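You operate a simulated robot arm through the tools that you are given. There is no shell and no other tool. Be economical: measure what you need, move in short steps, check, and stop when the job is done.

The job below is to be done with a simulated two-armed robot. You get a single attempt, and the scene is never put back.

## Task
Open the main air cock; set both pump regulators by the shift list.
Fine: Shut the bleed cock of pump b, then open the main cock, then set the knobs; at the end stand the green tag on the ledge under the main air cock. Set down upright: green tag.

The check looks at the end state, three seconds after you hand in, the way a careful person would. Anything else that was tipped, shoved, dropped, spilled or broken makes it a failure.

## Robot
Two 6-joint arms with two-finger parallel grippers on one trunk, on a base that drives. Base frame: it is fixed to the floor where the robot stands at the start and does not move with it; the origin is under the middle of the robot, x ahead of it, y to its left, z up. Lengths are in m, angles in degrees, forces in N, time in s.
The left shoulder is at the start at [0.08, 0.216, 1.567], the right one opposite. With the tool pointing down near the work surface each hand reaches from about 0.1 to 0.66 m from the robot's upright axis, wherever it stands, measured 20 degrees to its own side. Places, roughly: air cock of pump a [-0.4, 1.8, 1.3]; air cock of pump b [0.7, -0.2, 1.2]; bleed cock of pump b [0.7, 0, 1.2]; green tag [0, 1.75, 1]; ledge under the main air cock [0.9, -0.5, 1.1]; main air cock [0.8, -0.5, 1.4]; outlet valve of drum pump a [-0.3, 1.9, 1.3]; outlet valve of drum pump b [0.7, 0, 1.6]; red tag [6, 3, 0.75]; regulator knob of pump a [-0.3, 1.8, 1.5]; regulator knob of pump b [0.7, -0.2, 1.3]; shift list [0, 2, 1]; yellow tag [6, 3, 0.75]. Payload 3.43 kg a hand.
Tool frame (each hand has its own): the origin (TCP) lies between the finger pads and is the grasp point; the fingertips stand 0.03 m ahead of it; z points along the fingers, y is the line along which they close. Largest opening 0.094 m; finger width 0.028, thickness 0.01; the body of the gripper, 0.05 by 0.096 m, starts 0.055 m behind the TCP.
Orientation is that of the tool frame in the base frame, as a unit quaternion [x, y, z, w]. With the fingers straight down and closing along the base's y, the tool's x points along the base's -x, its y along +y and its z along -z.

## Interface
- The arms move only by the tool send_rows. It takes "left_motion", "right_motion" or both (then of equal length, played together; a hand with none holds still); each is a list of rows, each a list of 7 numbers: the shift along the tool's x, y, z in units of 300 mm (1.0 is 300 mm), then the turn, a rotation vector about the tool's x, y, z in units of 180 degrees (1.0 is 180 degrees), then the opening, from 0 (shut) to 1 (fully open). In form: [[tx, ty, tz, rx, ry, rz, grip], ...]. A call has 1 to 8 rows; each row is the pose to reach, as a shift and turn from the pose commanded when the call began, along the tool's axes at that moment. A call with a number of a shift or a turn outside -1 to 1 is refused whole. A row lasts 0.2 s, in which the tool goes at most 0.05 m and 8.6 degrees; a call with a longer step from one row to the next is refused whole, and so is a gripper value outside its range. Where a pose cannot be reached the arm comes as near as it can. A force on the tool above 40 N (or 10 N above the force at the start of the call, whichever is more), or a blocked arm, ends the call early, and 0.2 s more pass. The fingers move at their own pace (about 0.072 m/s each) and stop on an object; they squeeze with about 41 N. The grip force told is the motor's: it shows also when the fingers shut on nothing. Time passes only in rows, and 0.2 s behind the last, so rows that repeat a pose let the fingers close. The reply holds the time, the measured pose of the TCP, the force on the tool along the base axes, the opening and the grip force, in the units named above and with some noise, with the torque about the TCP (base axes, N m) and any sound that the robot's microphone picked up.
- Cameras (640 x 400 px; columns grow to the right, rows downward): "scene" is now at [0.113, -0.0061, 1.7604]; the picture's right is [-0.09, -1.00, 0.00], its down [-0.57, 0.05, -0.82] and it looks along [0.81, -0.07, -0.57] (base axes); focal length 252 px, centre (320, 200). "left" rides on the left gripper at [0.076, -0.014, -0.102] in its tool frame; the picture's right is [0.18, 0.98, 0.00], its down [-0.75, 0.14, -0.64] and it looks along [-0.63, 0.12, 0.77] (tool axes); focal length 243 px, centre (320, 200). "right" rides on the right gripper at [0.076, 0.014, -0.103] in its tool frame; the picture's right is [-0.18, 0.98, 0.00], its down [-0.75, -0.14, -0.64] and it looks along [-0.63, -0.12, 0.77] (tool axes); focal length 243 px, centre (320, 200). There is no depth. A picture from a camera that has moved, and an enlarged one, comes with that camera's place and axes in the base frame and with its lens. The place of the scene camera against the robot may be out by one fixed shift of up to 0.018 m in any direction.
- grab_frame(camera): a new picture of that camera. No time passes.
- slide_trunk(by): slides the trunk up (or, below 0, down) by that many m; the arms and the scene camera ride with it, the base frame stays. It gives what a move gives, with no picture.
- roll_base(legs): drives the robot by 1 to 6 legs, each [ahead, left, turn to the left] in m, m and degrees, along the robot's own axes; the way and the turn of a leg run together, so that a leg with both is an arc; at most 1.5 m and 180 degrees a leg. The arms and the cameras ride along, it lands a little off, and it stops where it bumps. It gives what a move gives.
- turn_head(pan, tilt): turns the head with the scene camera to pan (to the left, within 86 degrees either way) and tilt (down, from -29 to 69), counted from straight ahead of the robot. It gives what a move gives.
- enlarge(camera, box): a new picture of the part [left, top, right, bottom] of that camera's present view, enlarged. No time passes.
- sign_off(): hands the job in; it is judged then, once.

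Go step by step. Nothing tells you exact positions but the pictures and the camera data: compare them with the known pose of the tool, close in by small moves and look again before you grip or let go. The budget is 120 turns and 92 pictures, counting those below and the enlarged ones. Unless the task says otherwise, let go and move clear before handing in, and close with one line.

The tools are called as a command line: name --argument value ..., lists and objects as JSON in quotes. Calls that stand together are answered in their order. send_rows: Moves the arms, as the interface text tells. Its arguments: {"type":"object","properties":{"left_motion":{"type":"array","items":{"type":"array","items":{"type":"number"}}},"right_motion":{"type":"array","items":{"type":"array","items":{"type":"number"}}}},"required":[]} The other tools are called the same way: slide_trunk (by) slides the trunk up or down; roll_base (legs) drives the base; turn_head (pan, tilt) turns the head that bears the scene camera; grab_frame (camera) takes a picture; enlarge (camera, box) takes an enlarged picture of a part of a camera's view; sign_off () hands the job in.

At the start:

```text
clock: 0.0
left_eef_pos: [0.4483, 0.2322, 1.0003]
left_tool_rot: [-0.001, 1.0, 0.0, 0.0]
left_force: [-0.2, -0.8, 0.6]
left_moment: [-0.02, -0.03, -0.03]
left_grip_width: 0.0938
left_finger_force: 0.0
right_eef_pos: [0.4149, -0.2, 1.0009]
right_tool_rot: [0.0, 1.0, -0.001, 0.001]
right_force: [0.3, -0.1, 0.0]
right_moment: [-0.03, -0.01, 0.0]
right_grip_width: 0.0941
right_finger_force: 0.0
trunk travel left (down, up): [-0.797, 0.043]
robot x, y, heading: [-0.0028, 0.0016, -0.1]
head pan, tilt: [-5.2, 35.1]
```

scene: 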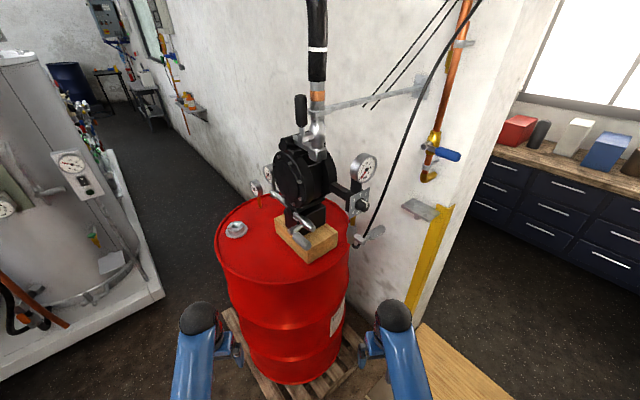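
right: 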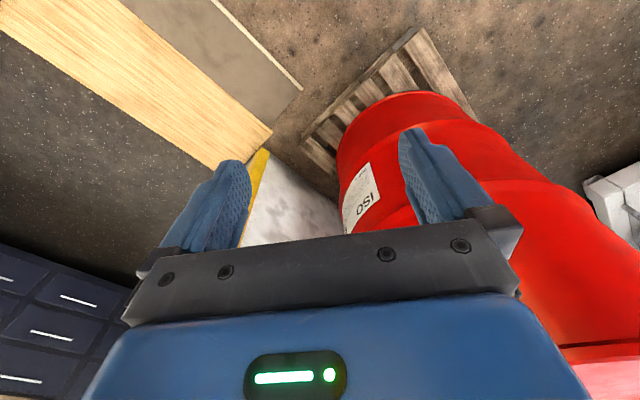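
left: 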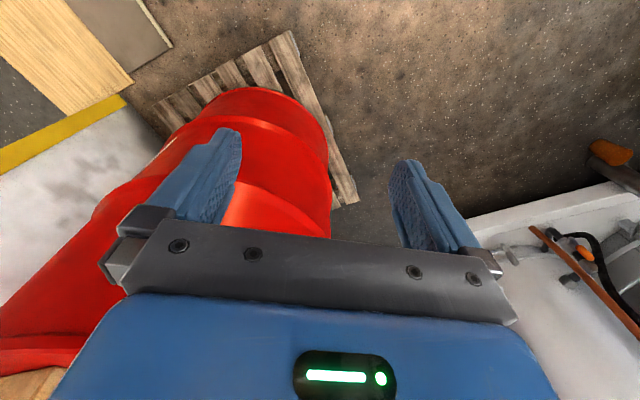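

I see drum pump b ahead, with the main air cock (blue handle) on the wall to the right. I'll enlarge the pump and the main cock, then look left for pump a and the shift list.

enlarge --camera "scene" --box '[220, 80, 400, 260]'

enlarge --camera "scene" --box '[340, 100, 500, 260]'

turn_head --pan 80 --tilt 20

grab_frame --camera "scene"

```text
2.22 times, centred on (310, 170) of scene
camera zoom: at [0.113, -0.0061, 1.7604], right [-0.09, -1.0, 0.0], down [-0.57, 0.05, -0.82], along [0.81, -0.07, -0.57], focal length 559 px, centre (342, 267)
```

zoom: 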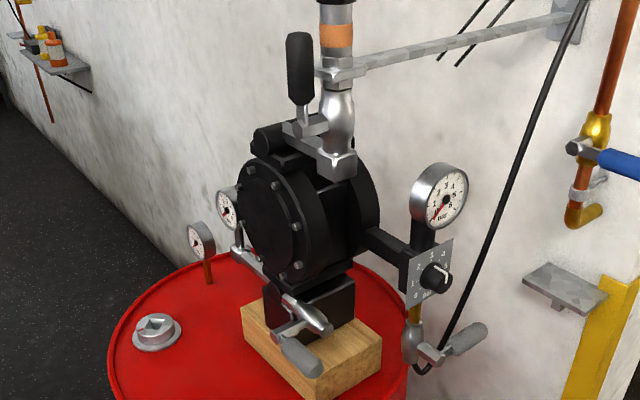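

```text
2.50 times, centred on (420, 180) of scene
camera zoom: at [0.113, -0.0061, 1.7604], right [-0.09, -1.0, 0.0], down [-0.57, 0.05, -0.82], along [0.81, -0.07, -0.57], focal length 629 px, centre (70, 250)
```

zoom: 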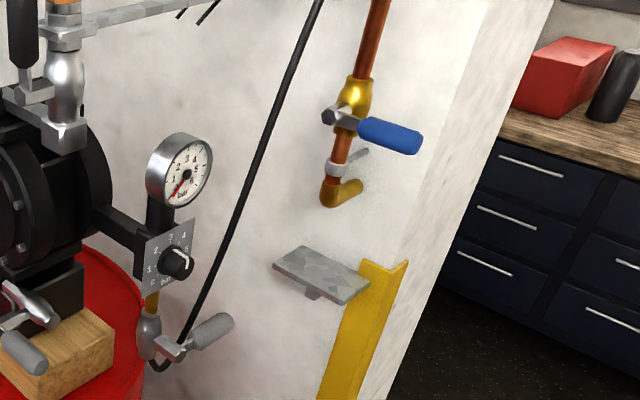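

```text
clock: 1.6
left_eef_pos: [0.4477, 0.232, 1.0003]
left_tool_rot: [0.001, 1.0, 0.0, 0.0]
left_force: [0.4, -0.4, -1.7]
left_moment: [0.02, -0.04, -0.02]
left_grip_width: 0.0939
left_finger_force: 0.0
right_eef_pos: [0.4142, -0.2009, 0.9983]
right_tool_rot: [0.0, 1.0, 0.0, 0.001]
right_force: [-0.6, 0.3, 0.6]
right_moment: [-0.02, -0.01, -0.01]
right_grip_width: 0.0937
right_finger_force: 0.0
trunk travel left (down, up): [-0.797, 0.043]
robot x, y, heading: [0.0007, 0.0006, -0.1]
head pan, tilt: [80.0, 20.0]
```

```text
86 pictures are left
camera scene: at [0.0416, 0.0935, 1.7843], right [0.98, -0.17, 0.0], down [-0.06, -0.34, -0.94], along [0.16, 0.93, -0.34], focal length 252 px, centre (320, 200)
```

scene: 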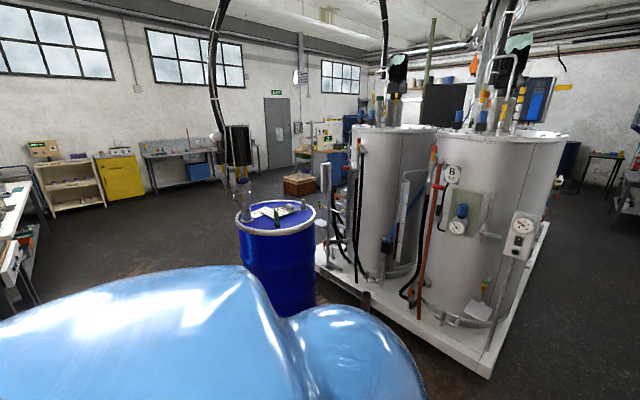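

Pump a stands on a blue drum to the left, and something lies on its lid. I'll enlarge that area to find the list and the tag.

enlarge --camera "scene" --box '[190, 110, 350, 230]'

enlarge --camera "scene" --box '[410, 200, 550, 340]'

```text
3.33 times, centred on (270, 170) of scene
camera zoom: at [0.0416, 0.0935, 1.7843], right [0.98, -0.17, 0.0], down [-0.06, -0.34, -0.94], along [0.16, 0.93, -0.34], focal length 838 px, centre (487, 300)
```

zoom: 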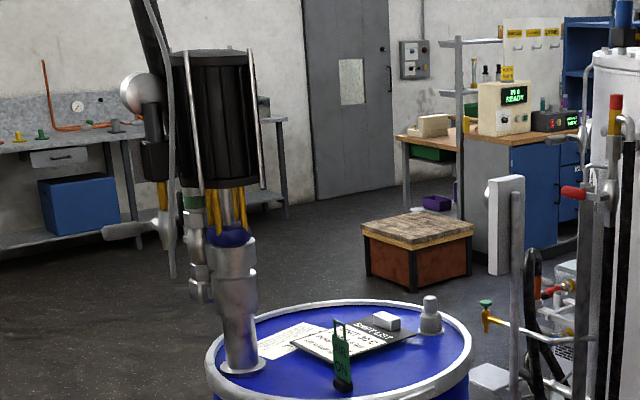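

```text
2.86 times, centred on (480, 270) of scene
camera zoom: at [0.0416, 0.0935, 1.7843], right [0.98, -0.17, 0.0], down [-0.06, -0.34, -0.94], along [0.16, 0.93, -0.34], focal length 718 px, centre (-137, 0)
```

zoom: 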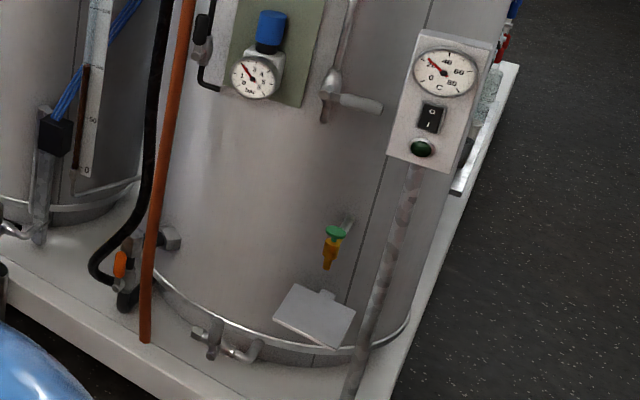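

The shift list lies on the blue drum and the green tag stands beside it, so I'll read the list first. I'll back away from drum b, turn left and approach drum a.

roll_base --legs '[[-0.25, 0, 0], [0, 0, 90], [0.75, 0, 0]]'

turn_head --pan 0 --tilt 25

grab_frame --camera "scene"

```text
clock: 11.2
left_eef_pos: [-0.5444, 1.2094, 0.9998]
left_tool_rot: [0.723, -0.69, -0.001, -0.001]
left_force: [0.0, -1.1, -0.2]
left_moment: [-0.01, 0.02, 0.03]
left_grip_width: 0.0941
left_finger_force: 0.0
right_eef_pos: [-0.1104, 1.1961, 1.0011]
right_tool_rot: [0.723, -0.691, 0.0, -0.001]
right_force: [0.0, -0.5, 0.7]
right_moment: [0.02, 0.02, 0.0]
right_grip_width: 0.0939
right_finger_force: 0.1
trunk travel left (down, up): [-0.797, 0.043]
robot x, y, heading: [-0.2924, 0.7707, 92.6]
head pan, tilt: [80.0, 20.0]
```

```text
clock: 12.7
left_eef_pos: [-0.5447, 1.2102, 0.9993]
left_tool_rot: [0.723, -0.69, 0.0, 0.0]
left_force: [-0.3, 0.5, 0.3]
left_moment: [0.0, -0.01, 0.02]
left_grip_width: 0.0938
left_finger_force: 0.0
right_eef_pos: [-0.1093, 1.1959, 1.0006]
right_tool_rot: [0.723, -0.691, 0.001, 0.0]
right_force: [0.6, 0.2, -1.1]
right_moment: [-0.01, 0.0, 0.03]
right_grip_width: 0.094
right_finger_force: 0.2
trunk travel left (down, up): [-0.797, 0.043]
robot x, y, heading: [-0.292, 0.7754, 92.6]
head pan, tilt: [0.0, 25.0]
```

```text
83 pictures are left
camera scene: at [-0.3023, 0.8982, 1.7762], right [1.0, 0.05, 0.0], down [0.02, -0.42, -0.91], along [-0.04, 0.91, -0.42], focal length 252 px, centre (320, 200)
```

scene: 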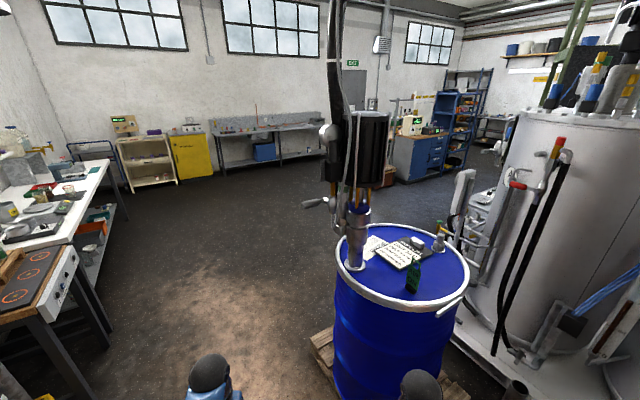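

enlarge --camera "scene" --box '[350, 225, 450, 300]'

enlarge --camera "scene" --box '[290, 90, 410, 290]'

```text
5.33 times, centred on (400, 262) of scene
camera zoom: at [-0.3023, 0.8982, 1.7762], right [1.0, 0.05, 0.0], down [0.02, -0.42, -0.91], along [-0.04, 0.91, -0.42], focal length 1341 px, centre (-107, -133)
```

zoom: 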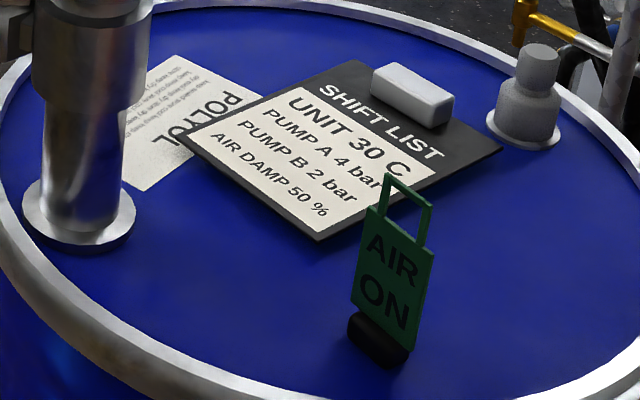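

```text
2.00 times, centred on (350, 190) of scene
camera zoom: at [-0.3023, 0.8982, 1.7762], right [1.0, 0.05, 0.0], down [0.02, -0.42, -0.91], along [-0.04, 0.91, -0.42], focal length 503 px, centre (260, 220)
```

zoom: 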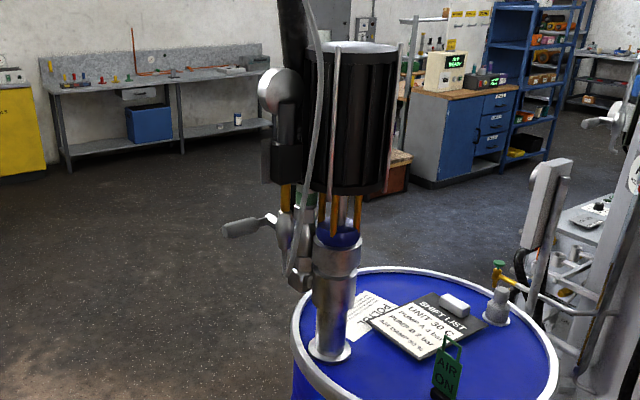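

List: pump A 4 bar, pump B 2 bar; the green "AIR ON" tag stands near the front edge of the drum. I drive back to pump b, since the bleed cock and main cock come first.

roll_base --legs '[[-0.78, 0, 0], [0, 0, -92.6], [0.25, 0, 0]]'

turn_head --pan -5 --tilt 30

enlarge --camera "scene" --box '[240, 130, 400, 280]'

```text
clock: 22.2
left_eef_pos: [0.4406, 0.2481, 1.0021]
left_tool_rot: [-0.006, 1.0, 0.0, 0.002]
left_force: [0.3, 0.4, -0.8]
left_moment: [0.0, -0.01, 0.0]
left_grip_width: 0.0938
left_finger_force: 0.0
right_eef_pos: [0.4111, -0.1857, 1.0005]
right_tool_rot: [-0.006, 1.0, 0.001, 0.001]
right_force: [-0.4, -0.2, 0.4]
right_moment: [0.01, -0.02, 0.0]
right_grip_width: 0.0942
right_finger_force: 0.0
trunk travel left (down, up): [-0.797, 0.043]
robot x, y, heading: [-0.0039, 0.0129, 0.3]
head pan, tilt: [0.0, 25.0]
```

```text
clock: 22.8
left_eef_pos: [0.4399, 0.2485, 0.9995]
left_tool_rot: [-0.005, 1.0, 0.0, 0.001]
left_force: [0.8, 0.5, -0.8]
left_moment: [-0.01, 0.02, 0.0]
left_grip_width: 0.094
left_finger_force: 0.1
right_eef_pos: [0.411, -0.1848, 0.9992]
right_tool_rot: [-0.004, 1.0, 0.0, 0.001]
right_force: [0.9, -0.4, -0.6]
right_moment: [-0.01, 0.01, 0.02]
right_grip_width: 0.094
right_finger_force: 0.1
trunk travel left (down, up): [-0.797, 0.043]
robot x, y, heading: [-0.0059, 0.0147, 0.8]
head pan, tilt: [-5.0, 30.0]
```

```text
2.67 times, centred on (320, 205) of scene
camera zoom: at [0.11, 0.0067, 1.7685], right [-0.08, -1.0, 0.0], down [-0.5, 0.04, -0.87], along [0.86, -0.07, -0.5], focal length 671 px, centre (320, 187)
```

zoom: 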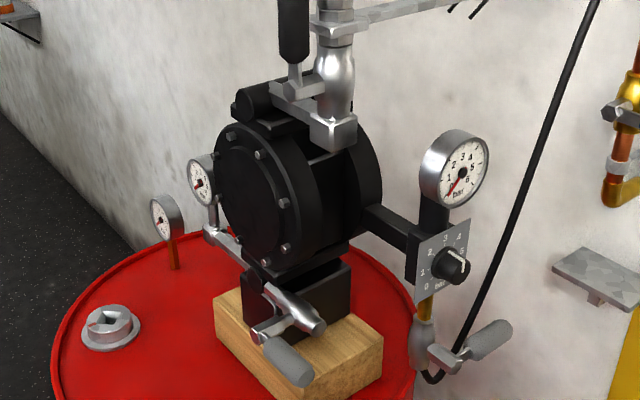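

Near drum b again, the bleed cock sits low at the pump foot with its lever looking parallel to the body (open). I'll zoom in on it and on the other cocks.

enlarge --camera "scene" --box '[290, 190, 340, 240]'

enlarge --camera "scene" --box '[330, 160, 380, 235]'

enlarge --camera "scene" --box '[380, 120, 480, 220]'

```text
8.00 times, centred on (315, 215) of scene
camera zoom: at [0.11, 0.0067, 1.7685], right [-0.08, -1.0, 0.0], down [-0.5, 0.04, -0.87], along [0.86, -0.07, -0.5], focal length 2012 px, centre (360, 80)
```

zoom: 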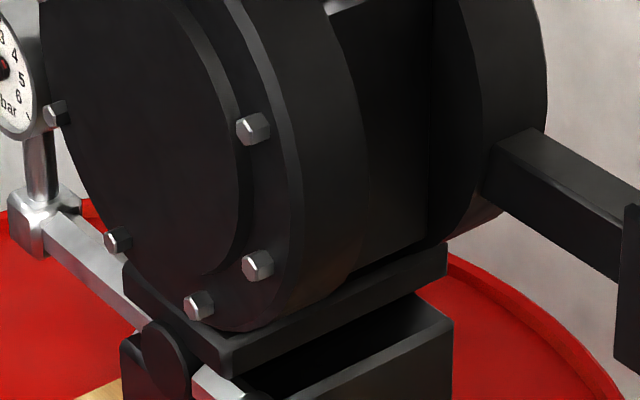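

```text
5.33 times, centred on (355, 198) of scene
camera zoom: at [0.11, 0.0067, 1.7685], right [-0.08, -1.0, 0.0], down [-0.5, 0.04, -0.87], along [0.86, -0.07, -0.5], focal length 1341 px, centre (133, 213)
```

zoom: 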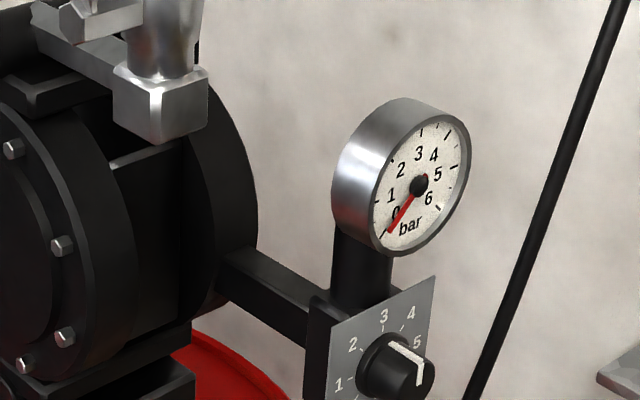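

```text
4.00 times, centred on (430, 170) of scene
camera zoom: at [0.11, 0.0067, 1.7685], right [-0.08, -1.0, 0.0], down [-0.5, 0.04, -0.87], along [0.86, -0.07, -0.5], focal length 1006 px, centre (-120, 320)
```

zoom: 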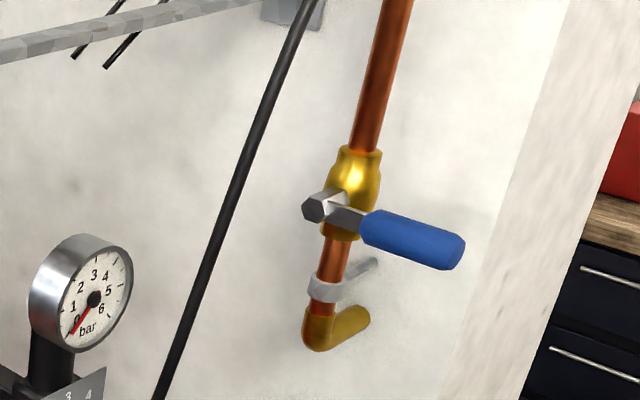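

The main cock lever points sideways (shut), and knob b points near 5. I need true positions, so I'll take a full view here and another from a base position to the right, then triangulate.

grab_frame --camera "scene"

roll_base --legs '[[-0.15, -0.4, 0]]'

turn_head --pan 10 --tilt 30

grab_frame --camera "scene"

enlarge --camera "scene" --box '[260, 130, 400, 280]'

```text
76 pictures are left
camera scene: at [0.11, 0.0067, 1.7685], right [-0.08, -1.0, 0.0], down [-0.5, 0.04, -0.87], along [0.86, -0.07, -0.5], focal length 252 px, centre (320, 200)
```

scene: 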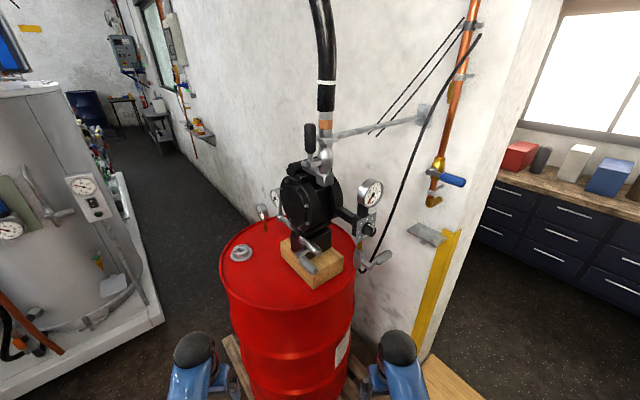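

```text
clock: 25.4
left_eef_pos: [0.2946, -0.1508, 0.9993]
left_tool_rot: [-0.009, 1.0, -0.001, 0.0]
left_force: [-0.1, 0.3, 0.0]
left_moment: [-0.01, 0.02, 0.0]
left_grip_width: 0.0942
left_finger_force: 0.1
right_eef_pos: [0.2682, -0.5843, 0.9991]
right_tool_rot: [-0.008, 1.0, 0.0, 0.0]
right_force: [-0.5, -0.5, -0.1]
right_moment: [0.0, 0.01, 0.0]
right_grip_width: 0.0938
right_finger_force: 0.3
trunk travel left (down, up): [-0.797, 0.043]
robot x, y, heading: [-0.1536, -0.3909, 1.0]
head pan, tilt: [-5.0, 30.0]
```

```text
clock: 26.2
left_eef_pos: [0.2935, -0.1508, 1.0012]
left_tool_rot: [-0.009, 1.0, 0.0, 0.0]
left_force: [0.0, 1.1, 0.2]
left_moment: [0.0, 0.0, 0.02]
left_grip_width: 0.0939
left_finger_force: 0.0
right_eef_pos: [0.2686, -0.5853, 0.9994]
right_tool_rot: [-0.007, 1.0, 0.0, 0.0]
right_force: [-0.6, 1.1, 0.5]
right_moment: [-0.01, 0.0, -0.02]
right_grip_width: 0.0942
right_finger_force: 0.1
trunk travel left (down, up): [-0.797, 0.043]
robot x, y, heading: [-0.1488, -0.3918, 0.8]
head pan, tilt: [10.0, 30.0]
```

```text
75 pictures are left
camera scene: at [-0.0354, -0.372, 1.7683], right [0.19, -0.98, 0.0], down [-0.49, -0.09, -0.87], along [0.85, 0.16, -0.5], focal length 252 px, centre (320, 200)
```

scene: 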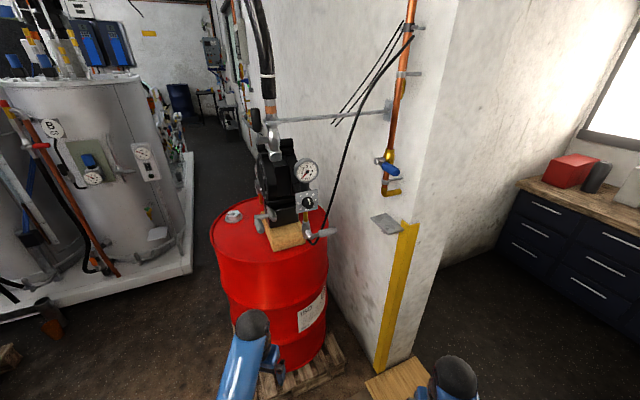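

```text
2.67 times, centred on (330, 205) of scene
camera zoom: at [-0.0354, -0.372, 1.7683], right [0.19, -0.98, 0.0], down [-0.49, -0.09, -0.87], along [0.85, 0.16, -0.5], focal length 671 px, centre (293, 187)
```

zoom: 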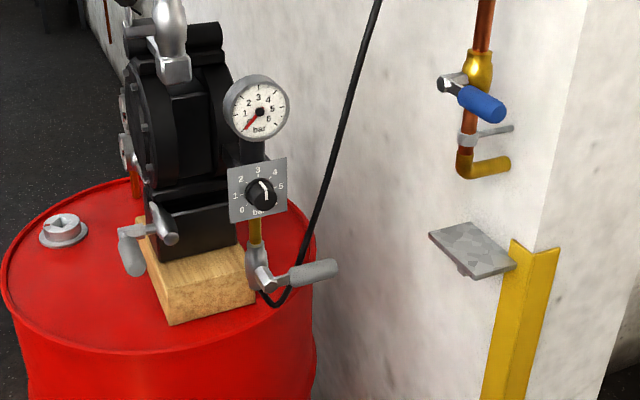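

Triangulation gives the following:
- Main cock hub is at (0.855,-0.417,1.43), with its lever pointing along the wall toward the corner.
- The wall runs at about 30°.
- Knob b is at (0.712,-0.188,1.31).
- The bleed lever runs from hub (0.75,0.03,1.19) to tip (0.65,-0.018,1.21).

I'll turn the robot to face along the wall.

roll_base --legs '[[0, 0, 29.2], [0.057, -0.174, 0]]'

turn_head --pan 0 --tilt 30

grab_frame --camera "scene"

enlarge --camera "scene" --box '[230, 180, 310, 270]'

```text
clock: 29.1
left_eef_pos: [0.2524, -0.0833, 0.9988]
left_tool_rot: [-0.261, 0.965, -0.001, 0.002]
left_force: [-0.5, 0.7, -0.1]
left_moment: [-0.02, -0.02, -0.03]
left_grip_width: 0.0941
left_finger_force: 0.1
right_eef_pos: [0.4418, -0.474, 0.9988]
right_tool_rot: [-0.261, 0.965, -0.002, 0.001]
right_force: [0.1, 0.7, -0.2]
right_moment: [-0.02, -0.03, -0.05]
right_grip_width: 0.0939
right_finger_force: 0.1
trunk travel left (down, up): [-0.797, 0.043]
robot x, y, heading: [-0.0154, -0.5084, 30.4]
head pan, tilt: [10.0, 30.0]
```

```text
clock: 29.9
left_eef_pos: [0.2529, -0.0832, 0.9998]
left_tool_rot: [-0.261, 0.965, 0.0, 0.001]
left_force: [-0.1, 0.3, 0.1]
left_moment: [0.03, 0.01, -0.02]
left_grip_width: 0.0937
left_finger_force: 0.0
right_eef_pos: [0.4437, -0.475, 0.9988]
right_tool_rot: [-0.262, 0.965, 0.0, 0.0]
right_force: [-1.0, -0.3, -0.3]
right_moment: [0.02, 0.0, 0.01]
right_grip_width: 0.094
right_finger_force: 0.0
trunk travel left (down, up): [-0.797, 0.043]
robot x, y, heading: [-0.0149, -0.5117, 30.4]
head pan, tilt: [0.0, 30.0]
```

```text
73 pictures are left
camera scene: at [0.0831, -0.4472, 1.7683], right [0.5, -0.86, 0.0], down [-0.43, -0.25, -0.87], along [0.75, 0.44, -0.5], focal length 252 px, centre (320, 200)
```

scene: 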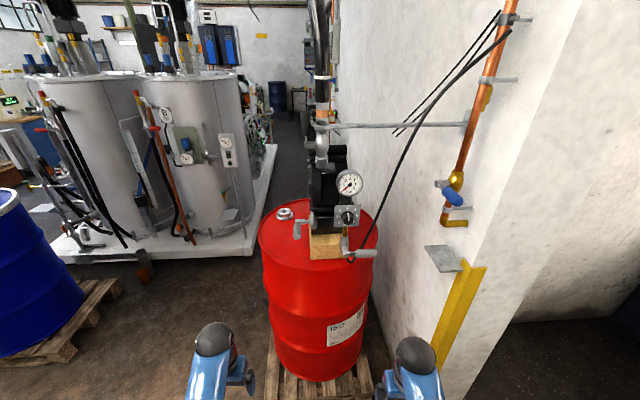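

```text
4.44 times, centred on (270, 225) of scene
camera zoom: at [0.0831, -0.4472, 1.7683], right [0.5, -0.86, 0.0], down [-0.43, -0.25, -0.87], along [0.75, 0.44, -0.5], focal length 1118 px, centre (542, 89)
```

zoom: 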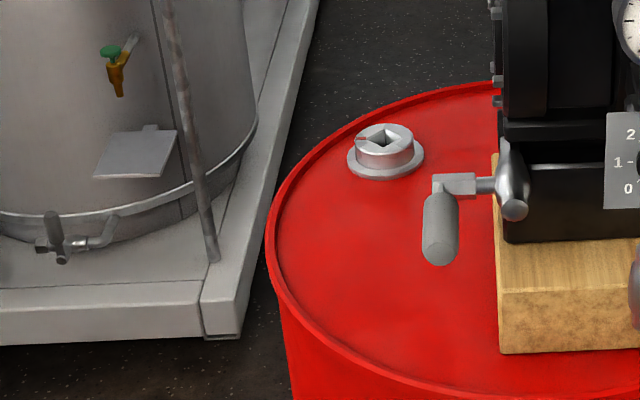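

The view confirms the wall frame: the panel is face-on and the bleed lever points at me from a sideways stem. I'll close both fists, raise them and pitch them forward.

send_rows --left_motion '[[0, -0.06, -0.07, 0, -0.047, 0, 0], [0, -0.12, -0.14, 0, -0.094, 0, 0], [0, -0.18, -0.21, 0, -0.141, 0, 0], [0, -0.24, -0.28, 0, -0.188, 0, 0], [0, -0.3, -0.35, 0, -0.235, 0, 0], [-0.1, -0.36, -0.42, 0, -0.282, 0, 0], [-0.2, -0.42, -0.49, 0, -0.329, 0, 0], [-0.3, -0.483, -0.56, 0, -0.376, 0, 0]]' --right_motion '[[0, 0, -0.12, 0, -0.047, 0, 0], [0, 0, -0.24, 0, -0.094, 0, 0], [0, 0, -0.36, 0, -0.141, 0, 0], [0, 0, -0.48, 0, -0.188, 0, 0], [0, 0, -0.6, 0, -0.235, 0, 0], [0, -0.1, -0.72, 0, -0.282, 0, 0], [0, -0.2, -0.84, 0, -0.329, 0, 0], [0, -0.3, -0.96, 0, -0.376, 0, 0]]'

send_rows --left_motion '[[0, 0, 0, 0, -0.042, 0, 0], [0, 0, 0, 0, -0.083, 0, 0], [0, 0, 0, 0, -0.124, 0, 0]]' --right_motion '[[0, 0, 0, 0, -0.042, 0, 0], [0, 0, 0, 0, -0.083, 0, 0], [0, 0, 0, 0, -0.124, 0, 0]]'

grab_frame --camera "scene"

grab_frame --camera "left"

```text
clock: 31.7
left_eef_pos: [0.4059, -0.1628, 1.1663]
left_tool_rot: [-0.217, 0.801, 0.146, 0.538]
left_force: [-0.2, 0.2, -0.1]
left_moment: [-0.04, 0.0, 0.03]
left_grip_width: 0.0
left_finger_force: 32.6
right_eef_pos: [0.5537, -0.5588, 1.2428]
right_tool_rot: [-0.217, 0.8, 0.147, 0.539]
right_force: [0.6, -0.5, -0.5]
right_moment: [-0.01, -0.03, 0.02]
right_grip_width: 0.0001
right_finger_force: 33.0
right hand out of reach, approached as far as the arm can: row 5, 6, 7, 8
trunk travel left (down, up): [-0.797, 0.043]
robot x, y, heading: [-0.0134, -0.511, 30.4]
head pan, tilt: [0.0, 30.0]
```

```text
clock: 32.5
left_eef_pos: [0.4045, -0.1628, 1.1687]
left_tool_rot: [-0.185, 0.682, 0.185, 0.683]
left_force: [0.9, 0.0, -0.1]
left_moment: [0.02, 0.0, -0.04]
left_grip_width: 0.0002
left_finger_force: 33.5
right_eef_pos: [0.5537, -0.5565, 1.2438]
right_tool_rot: [-0.184, 0.681, 0.185, 0.684]
right_force: [-0.4, 0.6, 0.8]
right_moment: [-0.01, -0.01, 0.04]
right_grip_width: 0.0
right_finger_force: 32.7
trunk travel left (down, up): [-0.797, 0.043]
robot x, y, heading: [-0.0166, -0.5083, 30.3]
head pan, tilt: [0.0, 30.0]
```

```text
71 pictures are left
camera scene: at [0.0843, -0.4485, 1.7683], right [0.5, -0.86, 0.0], down [-0.43, -0.25, -0.87], along [0.75, 0.44, -0.5], focal length 252 px, centre (320, 200)
```

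scene: 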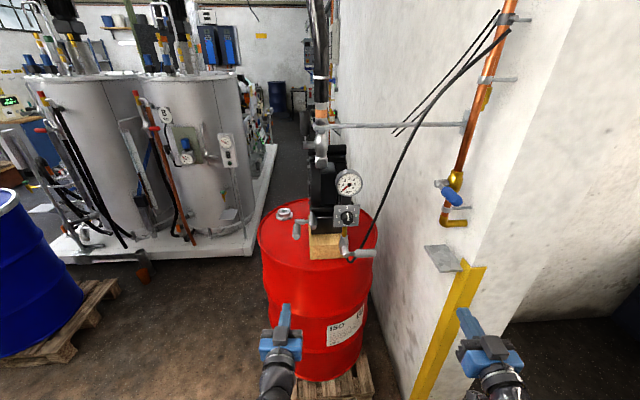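

```text
70 pictures are left
camera left: at [0.3231, -0.2272, 1.0923], right [-0.49, 0.85, -0.18], down [-0.63, -0.2, 0.75], along [0.6, 0.49, 0.63], focal length 243 px, centre (320, 200)
```

left: 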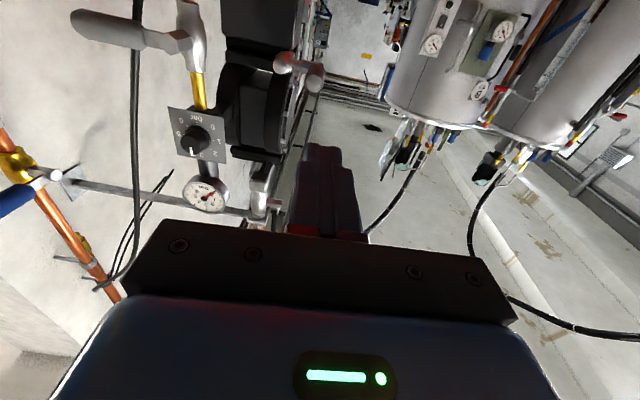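

The left fist is aligned with the lever in n, and the scene camera agrees with the tool pose to within about 7 mm. I'll advance it to just short of the lever's end and check.

send_rows --left_motion '[[0.01, 0, 0.13, 0, 0, 0, 0], [0.02, 0, 0.26, 0, 0, 0, 0], [0.025, 0, 0.4, 0, 0, 0, 0], [0.025, 0, 0.53, 0, 0, 0, 0], [0.025, 0, 0.65, 0, 0, 0, 0]]'

enlarge --camera "scene" --box '[250, 190, 350, 290]'

grab_frame --camera "left"

```text
clock: 33.7
left_eef_pos: [0.5766, -0.0636, 1.1576]
left_tool_rot: [-0.185, 0.683, 0.185, 0.682]
left_force: [-0.6, -0.4, 0.2]
left_moment: [0.03, -0.01, 0.01]
left_grip_width: 0.0004
left_finger_force: 32.9
right_eef_pos: [0.5559, -0.5562, 1.2434]
right_tool_rot: [-0.184, 0.683, 0.184, 0.683]
right_force: [-0.1, -0.4, 0.0]
right_moment: [0.03, -0.03, 0.03]
right_grip_width: 0.0
right_finger_force: 33.4
trunk travel left (down, up): [-0.797, 0.043]
robot x, y, heading: [-0.0123, -0.5132, 30.2]
head pan, tilt: [0.0, 30.0]
```

```text
4.00 times, centred on (300, 240) of scene
camera zoom: at [0.0866, -0.4476, 1.7681], right [0.5, -0.86, 0.0], down [-0.43, -0.25, -0.87], along [0.75, 0.44, -0.5], focal length 1006 px, centre (400, 40)
```

zoom: 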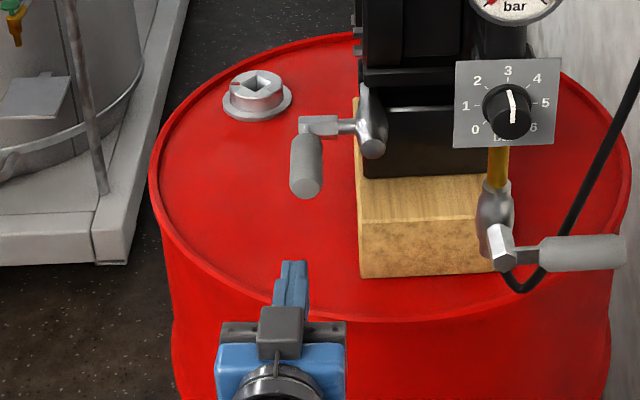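

```text
68 pictures are left
camera left: at [0.4949, -0.1278, 1.082], right [-0.5, 0.85, -0.18], down [-0.62, -0.2, 0.75], along [0.6, 0.49, 0.63], focal length 243 px, centre (320, 200)
```

left: 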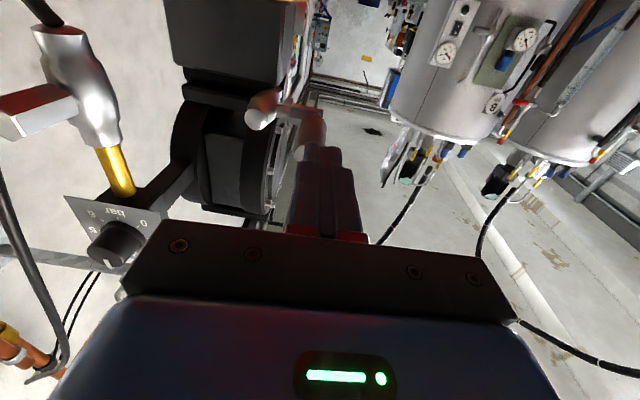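

The fist is about 1 cm left of the lever handle and just below it. I'll shift right, slide under it, then nudge upward watching the force.

send_rows --left_motion '[[-0.03, -0.03, 0.05, 0, 0, 0, 0], [-0.03, -0.03, 0.17, 0, 0, 0, 0], [-0.03, -0.03, 0.28, 0, 0, 0, 0], [-0.03, -0.03, 0.36, 0, 0, 0, 0]]'

send_rows --left_motion '[[-0.03, 0, 0, 0, 0, 0, 0], [-0.06, 0, 0, 0, 0, 0, 0], [-0.09, 0, 0, 0, 0, 0, 0], [-0.12, 0, 0, 0, 0, 0, 0]]'

enlarge --camera "scene" --box '[250, 190, 350, 290]'

```text
clock: 34.7
left_eef_pos: [0.6743, -0.0164, 1.1686]
left_tool_rot: [-0.184, 0.683, 0.185, 0.682]
left_force: [0.3, 1.1, -0.3]
left_moment: [0.02, -0.03, -0.01]
left_grip_width: 0.0001
left_finger_force: 33.6
right_eef_pos: [0.556, -0.5549, 1.2429]
right_tool_rot: [-0.184, 0.684, 0.184, 0.682]
right_force: [-0.5, -0.4, 0.0]
right_moment: [0.01, 0.0, 0.0]
right_grip_width: 0.0
right_finger_force: 33.1
trunk travel left (down, up): [-0.797, 0.043]
robot x, y, heading: [-0.0166, -0.5117, 30.0]
head pan, tilt: [0.0, 30.0]
```

```text
clock: 35.7
left_eef_pos: [0.6715, -0.0188, 1.2071]
left_tool_rot: [-0.184, 0.682, 0.184, 0.683]
left_force: [0.8, 0.0, -1.2]
left_moment: [0.09, -0.08, 0.02]
left_grip_width: 0.0002
left_finger_force: 33.1
right_eef_pos: [0.554, -0.5553, 1.2436]
right_tool_rot: [-0.184, 0.683, 0.184, 0.683]
right_force: [-0.6, 0.8, -0.1]
right_moment: [0.01, 0.02, -0.01]
right_grip_width: 0.0002
right_finger_force: 32.8
trunk travel left (down, up): [-0.797, 0.043]
robot x, y, heading: [-0.0147, -0.5076, 30.5]
head pan, tilt: [0.0, 30.0]
```

```text
4.00 times, centred on (300, 240) of scene
camera zoom: at [0.0853, -0.4479, 1.7683], right [0.5, -0.86, 0.0], down [-0.43, -0.25, -0.87], along [0.75, 0.44, -0.5], focal length 1006 px, centre (400, 40)
```

zoom: 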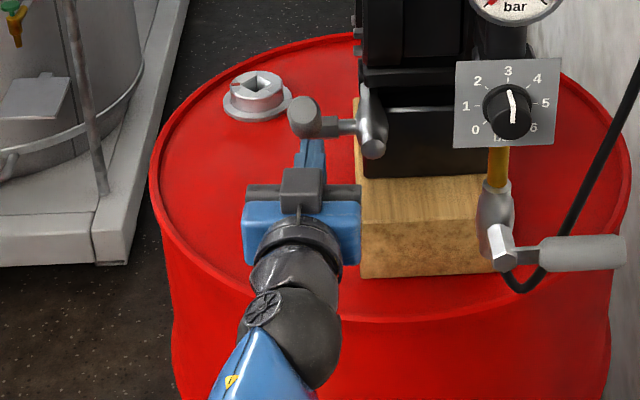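

The lever rises freely with low force, so up is the closing way. I continue the arc to vertical.

send_rows --left_motion '[[-0.08, 0, 0, 0, 0, 0, 0], [-0.15, 0, 0.035, 0, 0, 0, 0], [-0.19, 0, 0.1, 0, 0, 0, 0], [-0.21, 0, 0.165, 0, 0, 0, 0], [-0.21, 0, 0.2, 0, 0, 0, 0], [-0.21, 0, 0.23, 0, 0, 0, 0]]'

enlarge --camera "scene" --box '[250, 170, 350, 270]'

```text
clock: 36.6
left_eef_pos: [0.6982, -0.0023, 1.2676]
left_tool_rot: [-0.185, 0.681, 0.186, 0.683]
left_force: [-0.9, 0.3, 0.5]
left_moment: [-0.01, 0.04, 0.0]
left_grip_width: 0.0
left_finger_force: 33.2
right_eef_pos: [0.5471, -0.5572, 1.2451]
right_tool_rot: [-0.185, 0.681, 0.185, 0.684]
right_force: [0.2, -0.7, 0.4]
right_moment: [0.02, -0.01, 0.01]
right_grip_width: 0.0
right_finger_force: 34.0
trunk travel left (down, up): [-0.797, 0.043]
robot x, y, heading: [-0.014, -0.5104, 30.5]
head pan, tilt: [0.0, 30.0]
stopped in row 4 (left hand): the force on the tool passed its limit at 102 N (the readings are from after the stop); the commanded pose is now the measured one
```

```text
4.00 times, centred on (300, 220) of scene
camera zoom: at [0.0766, -0.4523, 1.769], right [0.51, -0.86, 0.0], down [-0.43, -0.25, -0.87], along [0.75, 0.44, -0.5], focal length 1006 px, centre (400, 120)
```

zoom: 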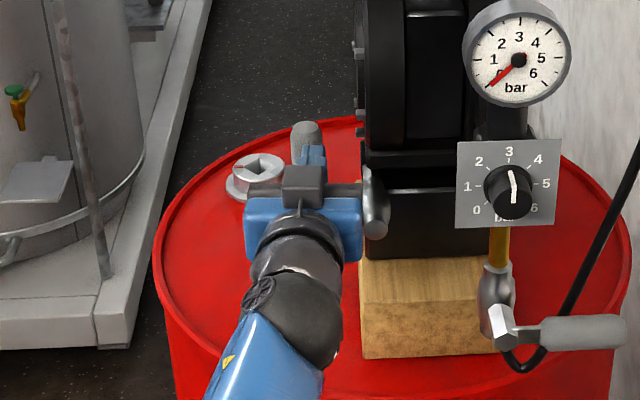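

Something firm stopped the fist: either the stop of the cock or contact elsewhere. I'll back off and look at the lever angle.

send_rows --left_motion '[[0, 0, -0.1, 0, 0, 0, 0], [0, 0, -0.22, 0, 0, 0, 0], [0, 0.1, -0.35, 0, 0, 0, 0], [0, 0.2, -0.5, 0, 0, 0, 0], [0, 0.3, -0.6, 0, 0, 0, 0]]'

enlarge --camera "scene" --box '[250, 170, 350, 270]'

grab_frame --camera "left"

```text
refused: row 4 steps farther than a row can; nothing moved
```

```text
4.00 times, centred on (300, 220) of scene
camera zoom: at [0.0766, -0.4523, 1.769], right [0.51, -0.86, 0.0], down [-0.43, -0.25, -0.87], along [0.75, 0.44, -0.5], focal length 1006 px, centre (400, 120)
```

zoom: 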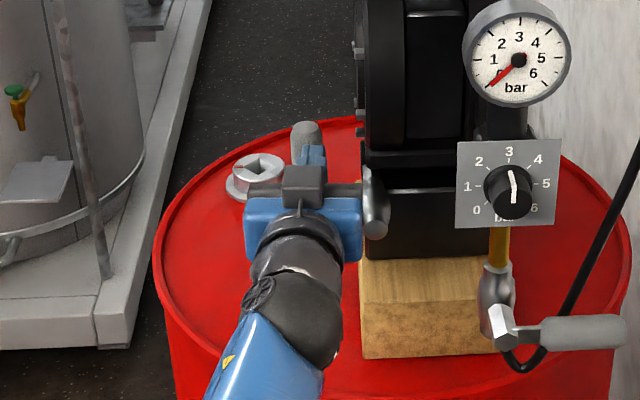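

```text
64 pictures are left
camera left: at [0.6172, -0.0655, 1.1918], right [-0.5, 0.85, -0.18], down [-0.63, -0.21, 0.75], along [0.6, 0.49, 0.63], focal length 243 px, centre (320, 200)
```

left: 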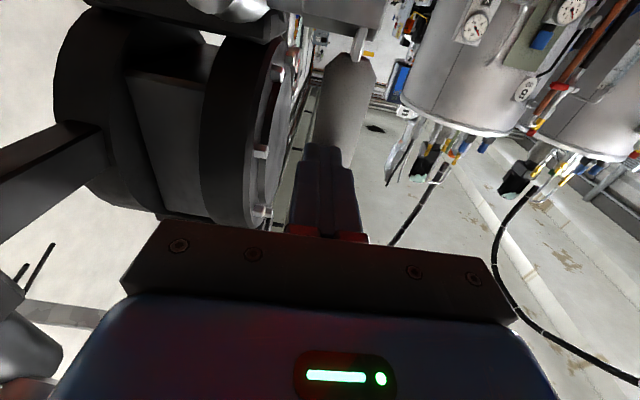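

send_rows --left_motion '[[0, 0, -0.1, 0, 0, 0, 0], [0, 0, -0.22, 0, 0, 0, 0], [0, 0.08, -0.34, 0, 0, 0, 0], [0, 0.16, -0.45, 0, 0, 0, 0], [0, 0.24, -0.55, 0, 0, 0, 0]]'

enlarge --camera "scene" --box '[250, 170, 350, 270]'

grab_frame --camera "left"

```text
clock: 37.8
left_eef_pos: [0.5195, -0.021, 1.264]
left_tool_rot: [-0.185, 0.683, 0.186, 0.682]
left_force: [0.5, 0.3, 0.9]
left_moment: [-0.01, 0.01, 0.03]
left_grip_width: 0.0003
left_finger_force: 33.0
right_eef_pos: [0.5502, -0.5554, 1.2437]
right_tool_rot: [-0.185, 0.682, 0.185, 0.683]
right_force: [-0.1, 0.7, 0.4]
right_moment: [0.04, 0.0, -0.02]
right_grip_width: 0.0002
right_finger_force: 32.5
trunk travel left (down, up): [-0.797, 0.043]
robot x, y, heading: [-0.0129, -0.5137, 30.4]
head pan, tilt: [0.0, 30.0]
```

```text
4.00 times, centred on (300, 220) of scene
camera zoom: at [0.0809, -0.4488, 1.7685], right [0.51, -0.86, 0.0], down [-0.43, -0.25, -0.87], along [0.75, 0.44, -0.5], focal length 1006 px, centre (400, 120)
```

zoom: 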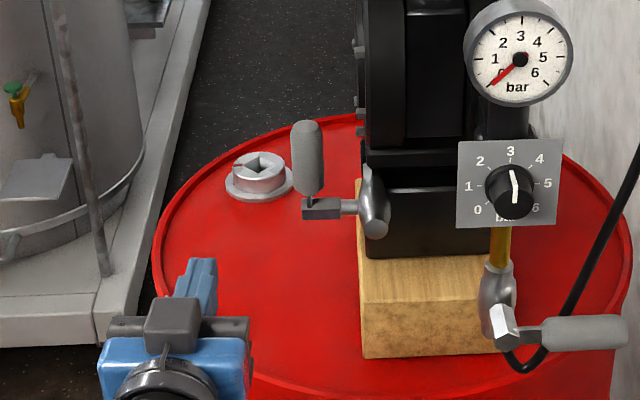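

```text
62 pictures are left
camera left: at [0.4387, -0.0848, 1.1893], right [-0.5, 0.85, -0.18], down [-0.62, -0.2, 0.75], along [0.6, 0.49, 0.63], focal length 243 px, centre (320, 200)
```

left: 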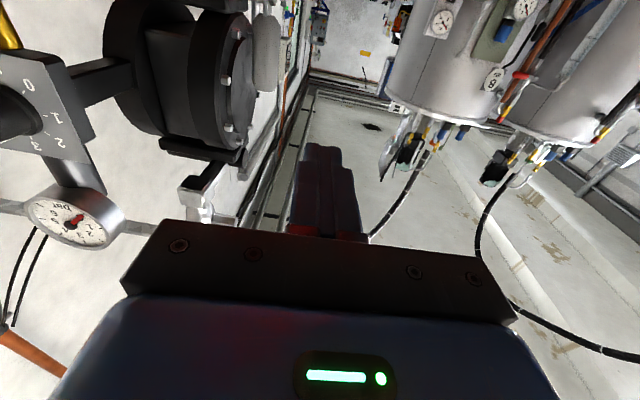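

The bleed lever now stands vertical, across its body, so it is shut. Next is the main cock: I'll bring the right fist forward and up to just below and in front of the blue lever.

send_rows --right_motion '[[0, -0.03, 0.13, 0, 0, 0, 0], [0, -0.07, 0.26, 0, 0, 0, 0], [-0.03, -0.1, 0.4, 0, 0, 0, 0], [-0.16, -0.1, 0.42, 0, 0, 0, 0], [-0.3, -0.1, 0.42, 0, 0, 0, 0], [-0.42, -0.1, 0.42, 0, 0, 0, 0], [-0.48, -0.1, 0.42, 0, 0, 0, 0]]'

enlarge --camera "scene" --box '[400, 150, 500, 250]'

grab_frame --camera "right"

```text
clock: 39.4
left_eef_pos: [0.523, -0.0211, 1.2629]
left_tool_rot: [-0.186, 0.683, 0.186, 0.681]
left_force: [-1.1, -0.1, 0.8]
left_moment: [0.02, 0.0, 0.0]
left_grip_width: 0.0
left_finger_force: 33.2
right_eef_pos: [0.6772, -0.5162, 1.3878]
right_tool_rot: [-0.186, 0.682, 0.186, 0.682]
right_force: [0.2, -0.1, 0.4]
right_moment: [-0.02, 0.06, -0.02]
right_grip_width: 0.0
right_finger_force: 32.8
trunk travel left (down, up): [-0.797, 0.043]
robot x, y, heading: [-0.0141, -0.5116, 30.4]
head pan, tilt: [0.0, 30.0]
```

```text
4.00 times, centred on (450, 200) of scene
camera zoom: at [0.0844, -0.4479, 1.7682], right [0.51, -0.86, 0.0], down [-0.43, -0.25, -0.87], along [0.75, 0.44, -0.5], focal length 1006 px, centre (-200, 200)
```

zoom: 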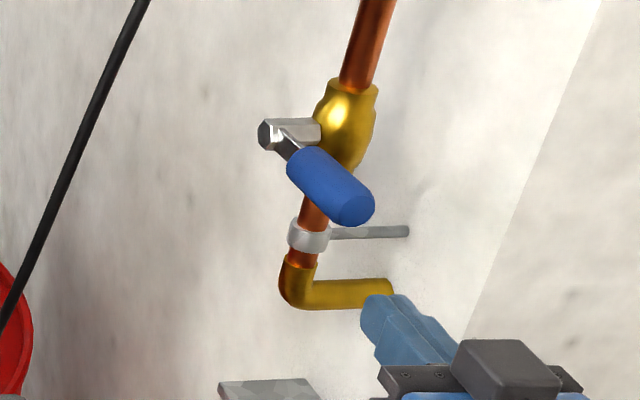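

```text
60 pictures are left
camera right: at [0.5817, -0.5568, 1.3118], right [-0.5, 0.85, 0.18], down [-0.48, -0.45, 0.75], along [0.72, 0.29, 0.63], focal length 243 px, centre (320, 200)
```

right: 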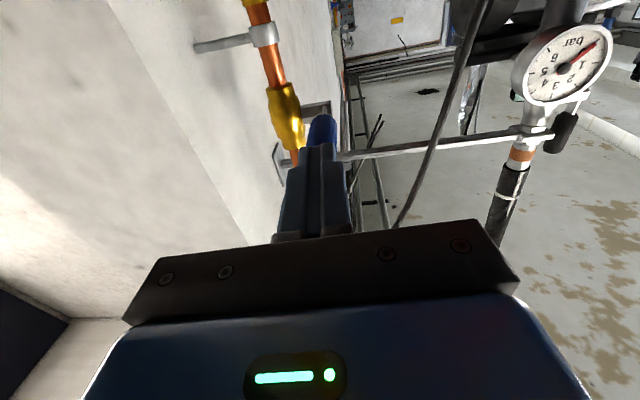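

The fist lines up under the blue lever. I'll slide in beneath it and test upward.

send_rows --right_motion '[[0, -0.02, 0.12, 0, 0, 0, 0], [0, -0.02, 0.24, 0, 0, 0, 0], [0, -0.02, 0.36, 0, 0, 0, 0]]'

send_rows --right_motion '[[-0.03, 0, 0, 0, 0, 0, 0], [-0.06, 0, 0, 0, 0, 0, 0], [-0.09, 0, 0, 0, 0, 0, 0], [-0.12, 0, 0, 0, 0, 0, 0]]'

enlarge --camera "scene" --box '[400, 130, 500, 230]'

```text
clock: 40.2
left_eef_pos: [0.5234, -0.0197, 1.2625]
left_tool_rot: [-0.186, 0.684, 0.187, 0.68]
left_force: [0.5, -0.1, 1.1]
left_moment: [-0.03, 0.01, 0.01]
left_grip_width: 0.0
left_finger_force: 32.8
right_eef_pos: [0.7727, -0.4656, 1.3856]
right_tool_rot: [-0.185, 0.682, 0.185, 0.682]
right_force: [0.5, -0.3, -0.5]
right_moment: [0.02, -0.04, -0.02]
right_grip_width: 0.0
right_finger_force: 33.1
trunk travel left (down, up): [-0.797, 0.043]
robot x, y, heading: [-0.0156, -0.5121, 30.4]
head pan, tilt: [0.0, 30.0]
```

```text
clock: 41.2
left_eef_pos: [0.5225, -0.0193, 1.2626]
left_tool_rot: [-0.185, 0.683, 0.186, 0.682]
left_force: [-0.7, 0.0, -0.2]
left_moment: [-0.01, -0.01, -0.01]
left_grip_width: 0.0
left_finger_force: 32.9
right_eef_pos: [0.7735, -0.4662, 1.4243]
right_tool_rot: [-0.186, 0.682, 0.186, 0.683]
right_force: [-2.7, 1.8, -3.5]
right_moment: [-0.09, 0.01, 0.05]
right_grip_width: 0.0001
right_finger_force: 32.5
trunk travel left (down, up): [-0.797, 0.043]
robot x, y, heading: [-0.0162, -0.5124, 30.1]
head pan, tilt: [0.0, 30.0]
```

```text
4.00 times, centred on (450, 180) of scene
camera zoom: at [0.0839, -0.4476, 1.7683], right [0.51, -0.86, 0.0], down [-0.43, -0.25, -0.87], along [0.75, 0.44, -0.5], focal length 1006 px, centre (-200, 280)
```

zoom: 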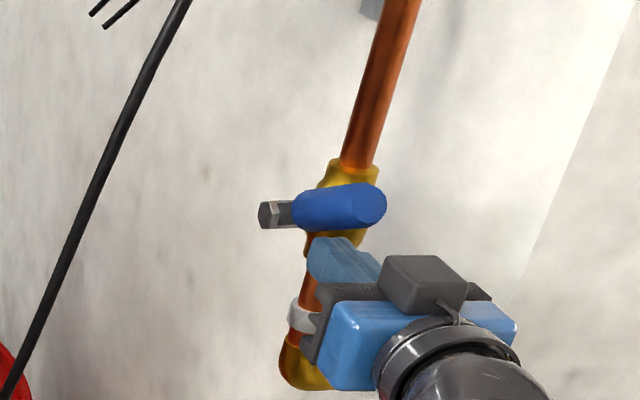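

Up works here too, with little force. I continue the arc to vertical, with smaller final steps.

send_rows --right_motion '[[-0.08, 0, 0, 0, 0, 0, 0], [-0.15, 0, 0.035, 0, 0, 0, 0], [-0.2, 0, 0.09, 0, 0, 0, 0], [-0.22, 0, 0.12, 0, 0, 0, 0], [-0.22, 0, 0.145, 0, 0, 0, 0], [-0.22, 0, 0.165, 0, 0, 0, 0], [-0.22, 0, 0.185, 0, 0, 0, 0], [-0.22, 0, 0.205, 0, 0, 0, 0]]'

enlarge --camera "scene" --box '[400, 120, 500, 220]'

```text
clock: 43.0
left_eef_pos: [0.5153, -0.0251, 1.2679]
left_tool_rot: [-0.185, 0.681, 0.186, 0.684]
left_force: [-0.2, 0.4, 0.0]
left_moment: [0.01, -0.02, 0.01]
left_grip_width: 0.0
left_finger_force: 33.4
right_eef_pos: [0.815, -0.4418, 1.4926]
right_tool_rot: [-0.184, 0.682, 0.184, 0.683]
right_force: [-27.7, -10.5, -3.1]
right_moment: [-0.02, 0.14, 0.37]
right_grip_width: 0.0002
right_finger_force: 33.1
trunk travel left (down, up): [-0.797, 0.043]
robot x, y, heading: [-0.0206, -0.5096, 29.8]
head pan, tilt: [0.0, 30.0]
stopped in row 8 (right hand): the force on the tool passed its limit at 42 N (the readings are from after the stop); the commanded pose is now the measured one
```

```text
4.00 times, centred on (450, 170) of scene
camera zoom: at [0.0723, -0.453, 1.769], right [0.5, -0.86, 0.0], down [-0.43, -0.25, -0.87], along [0.75, 0.44, -0.49], focal length 1006 px, centre (-200, 320)
```

zoom: 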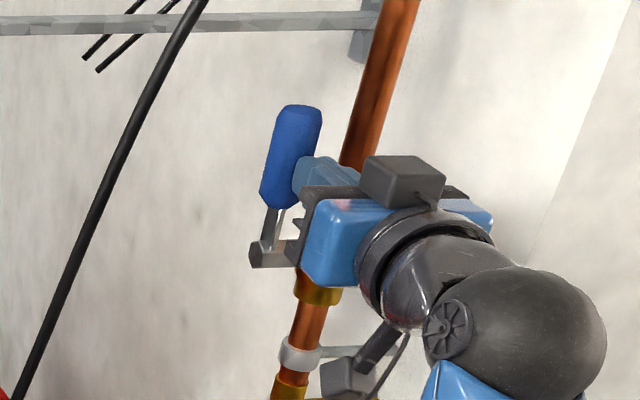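

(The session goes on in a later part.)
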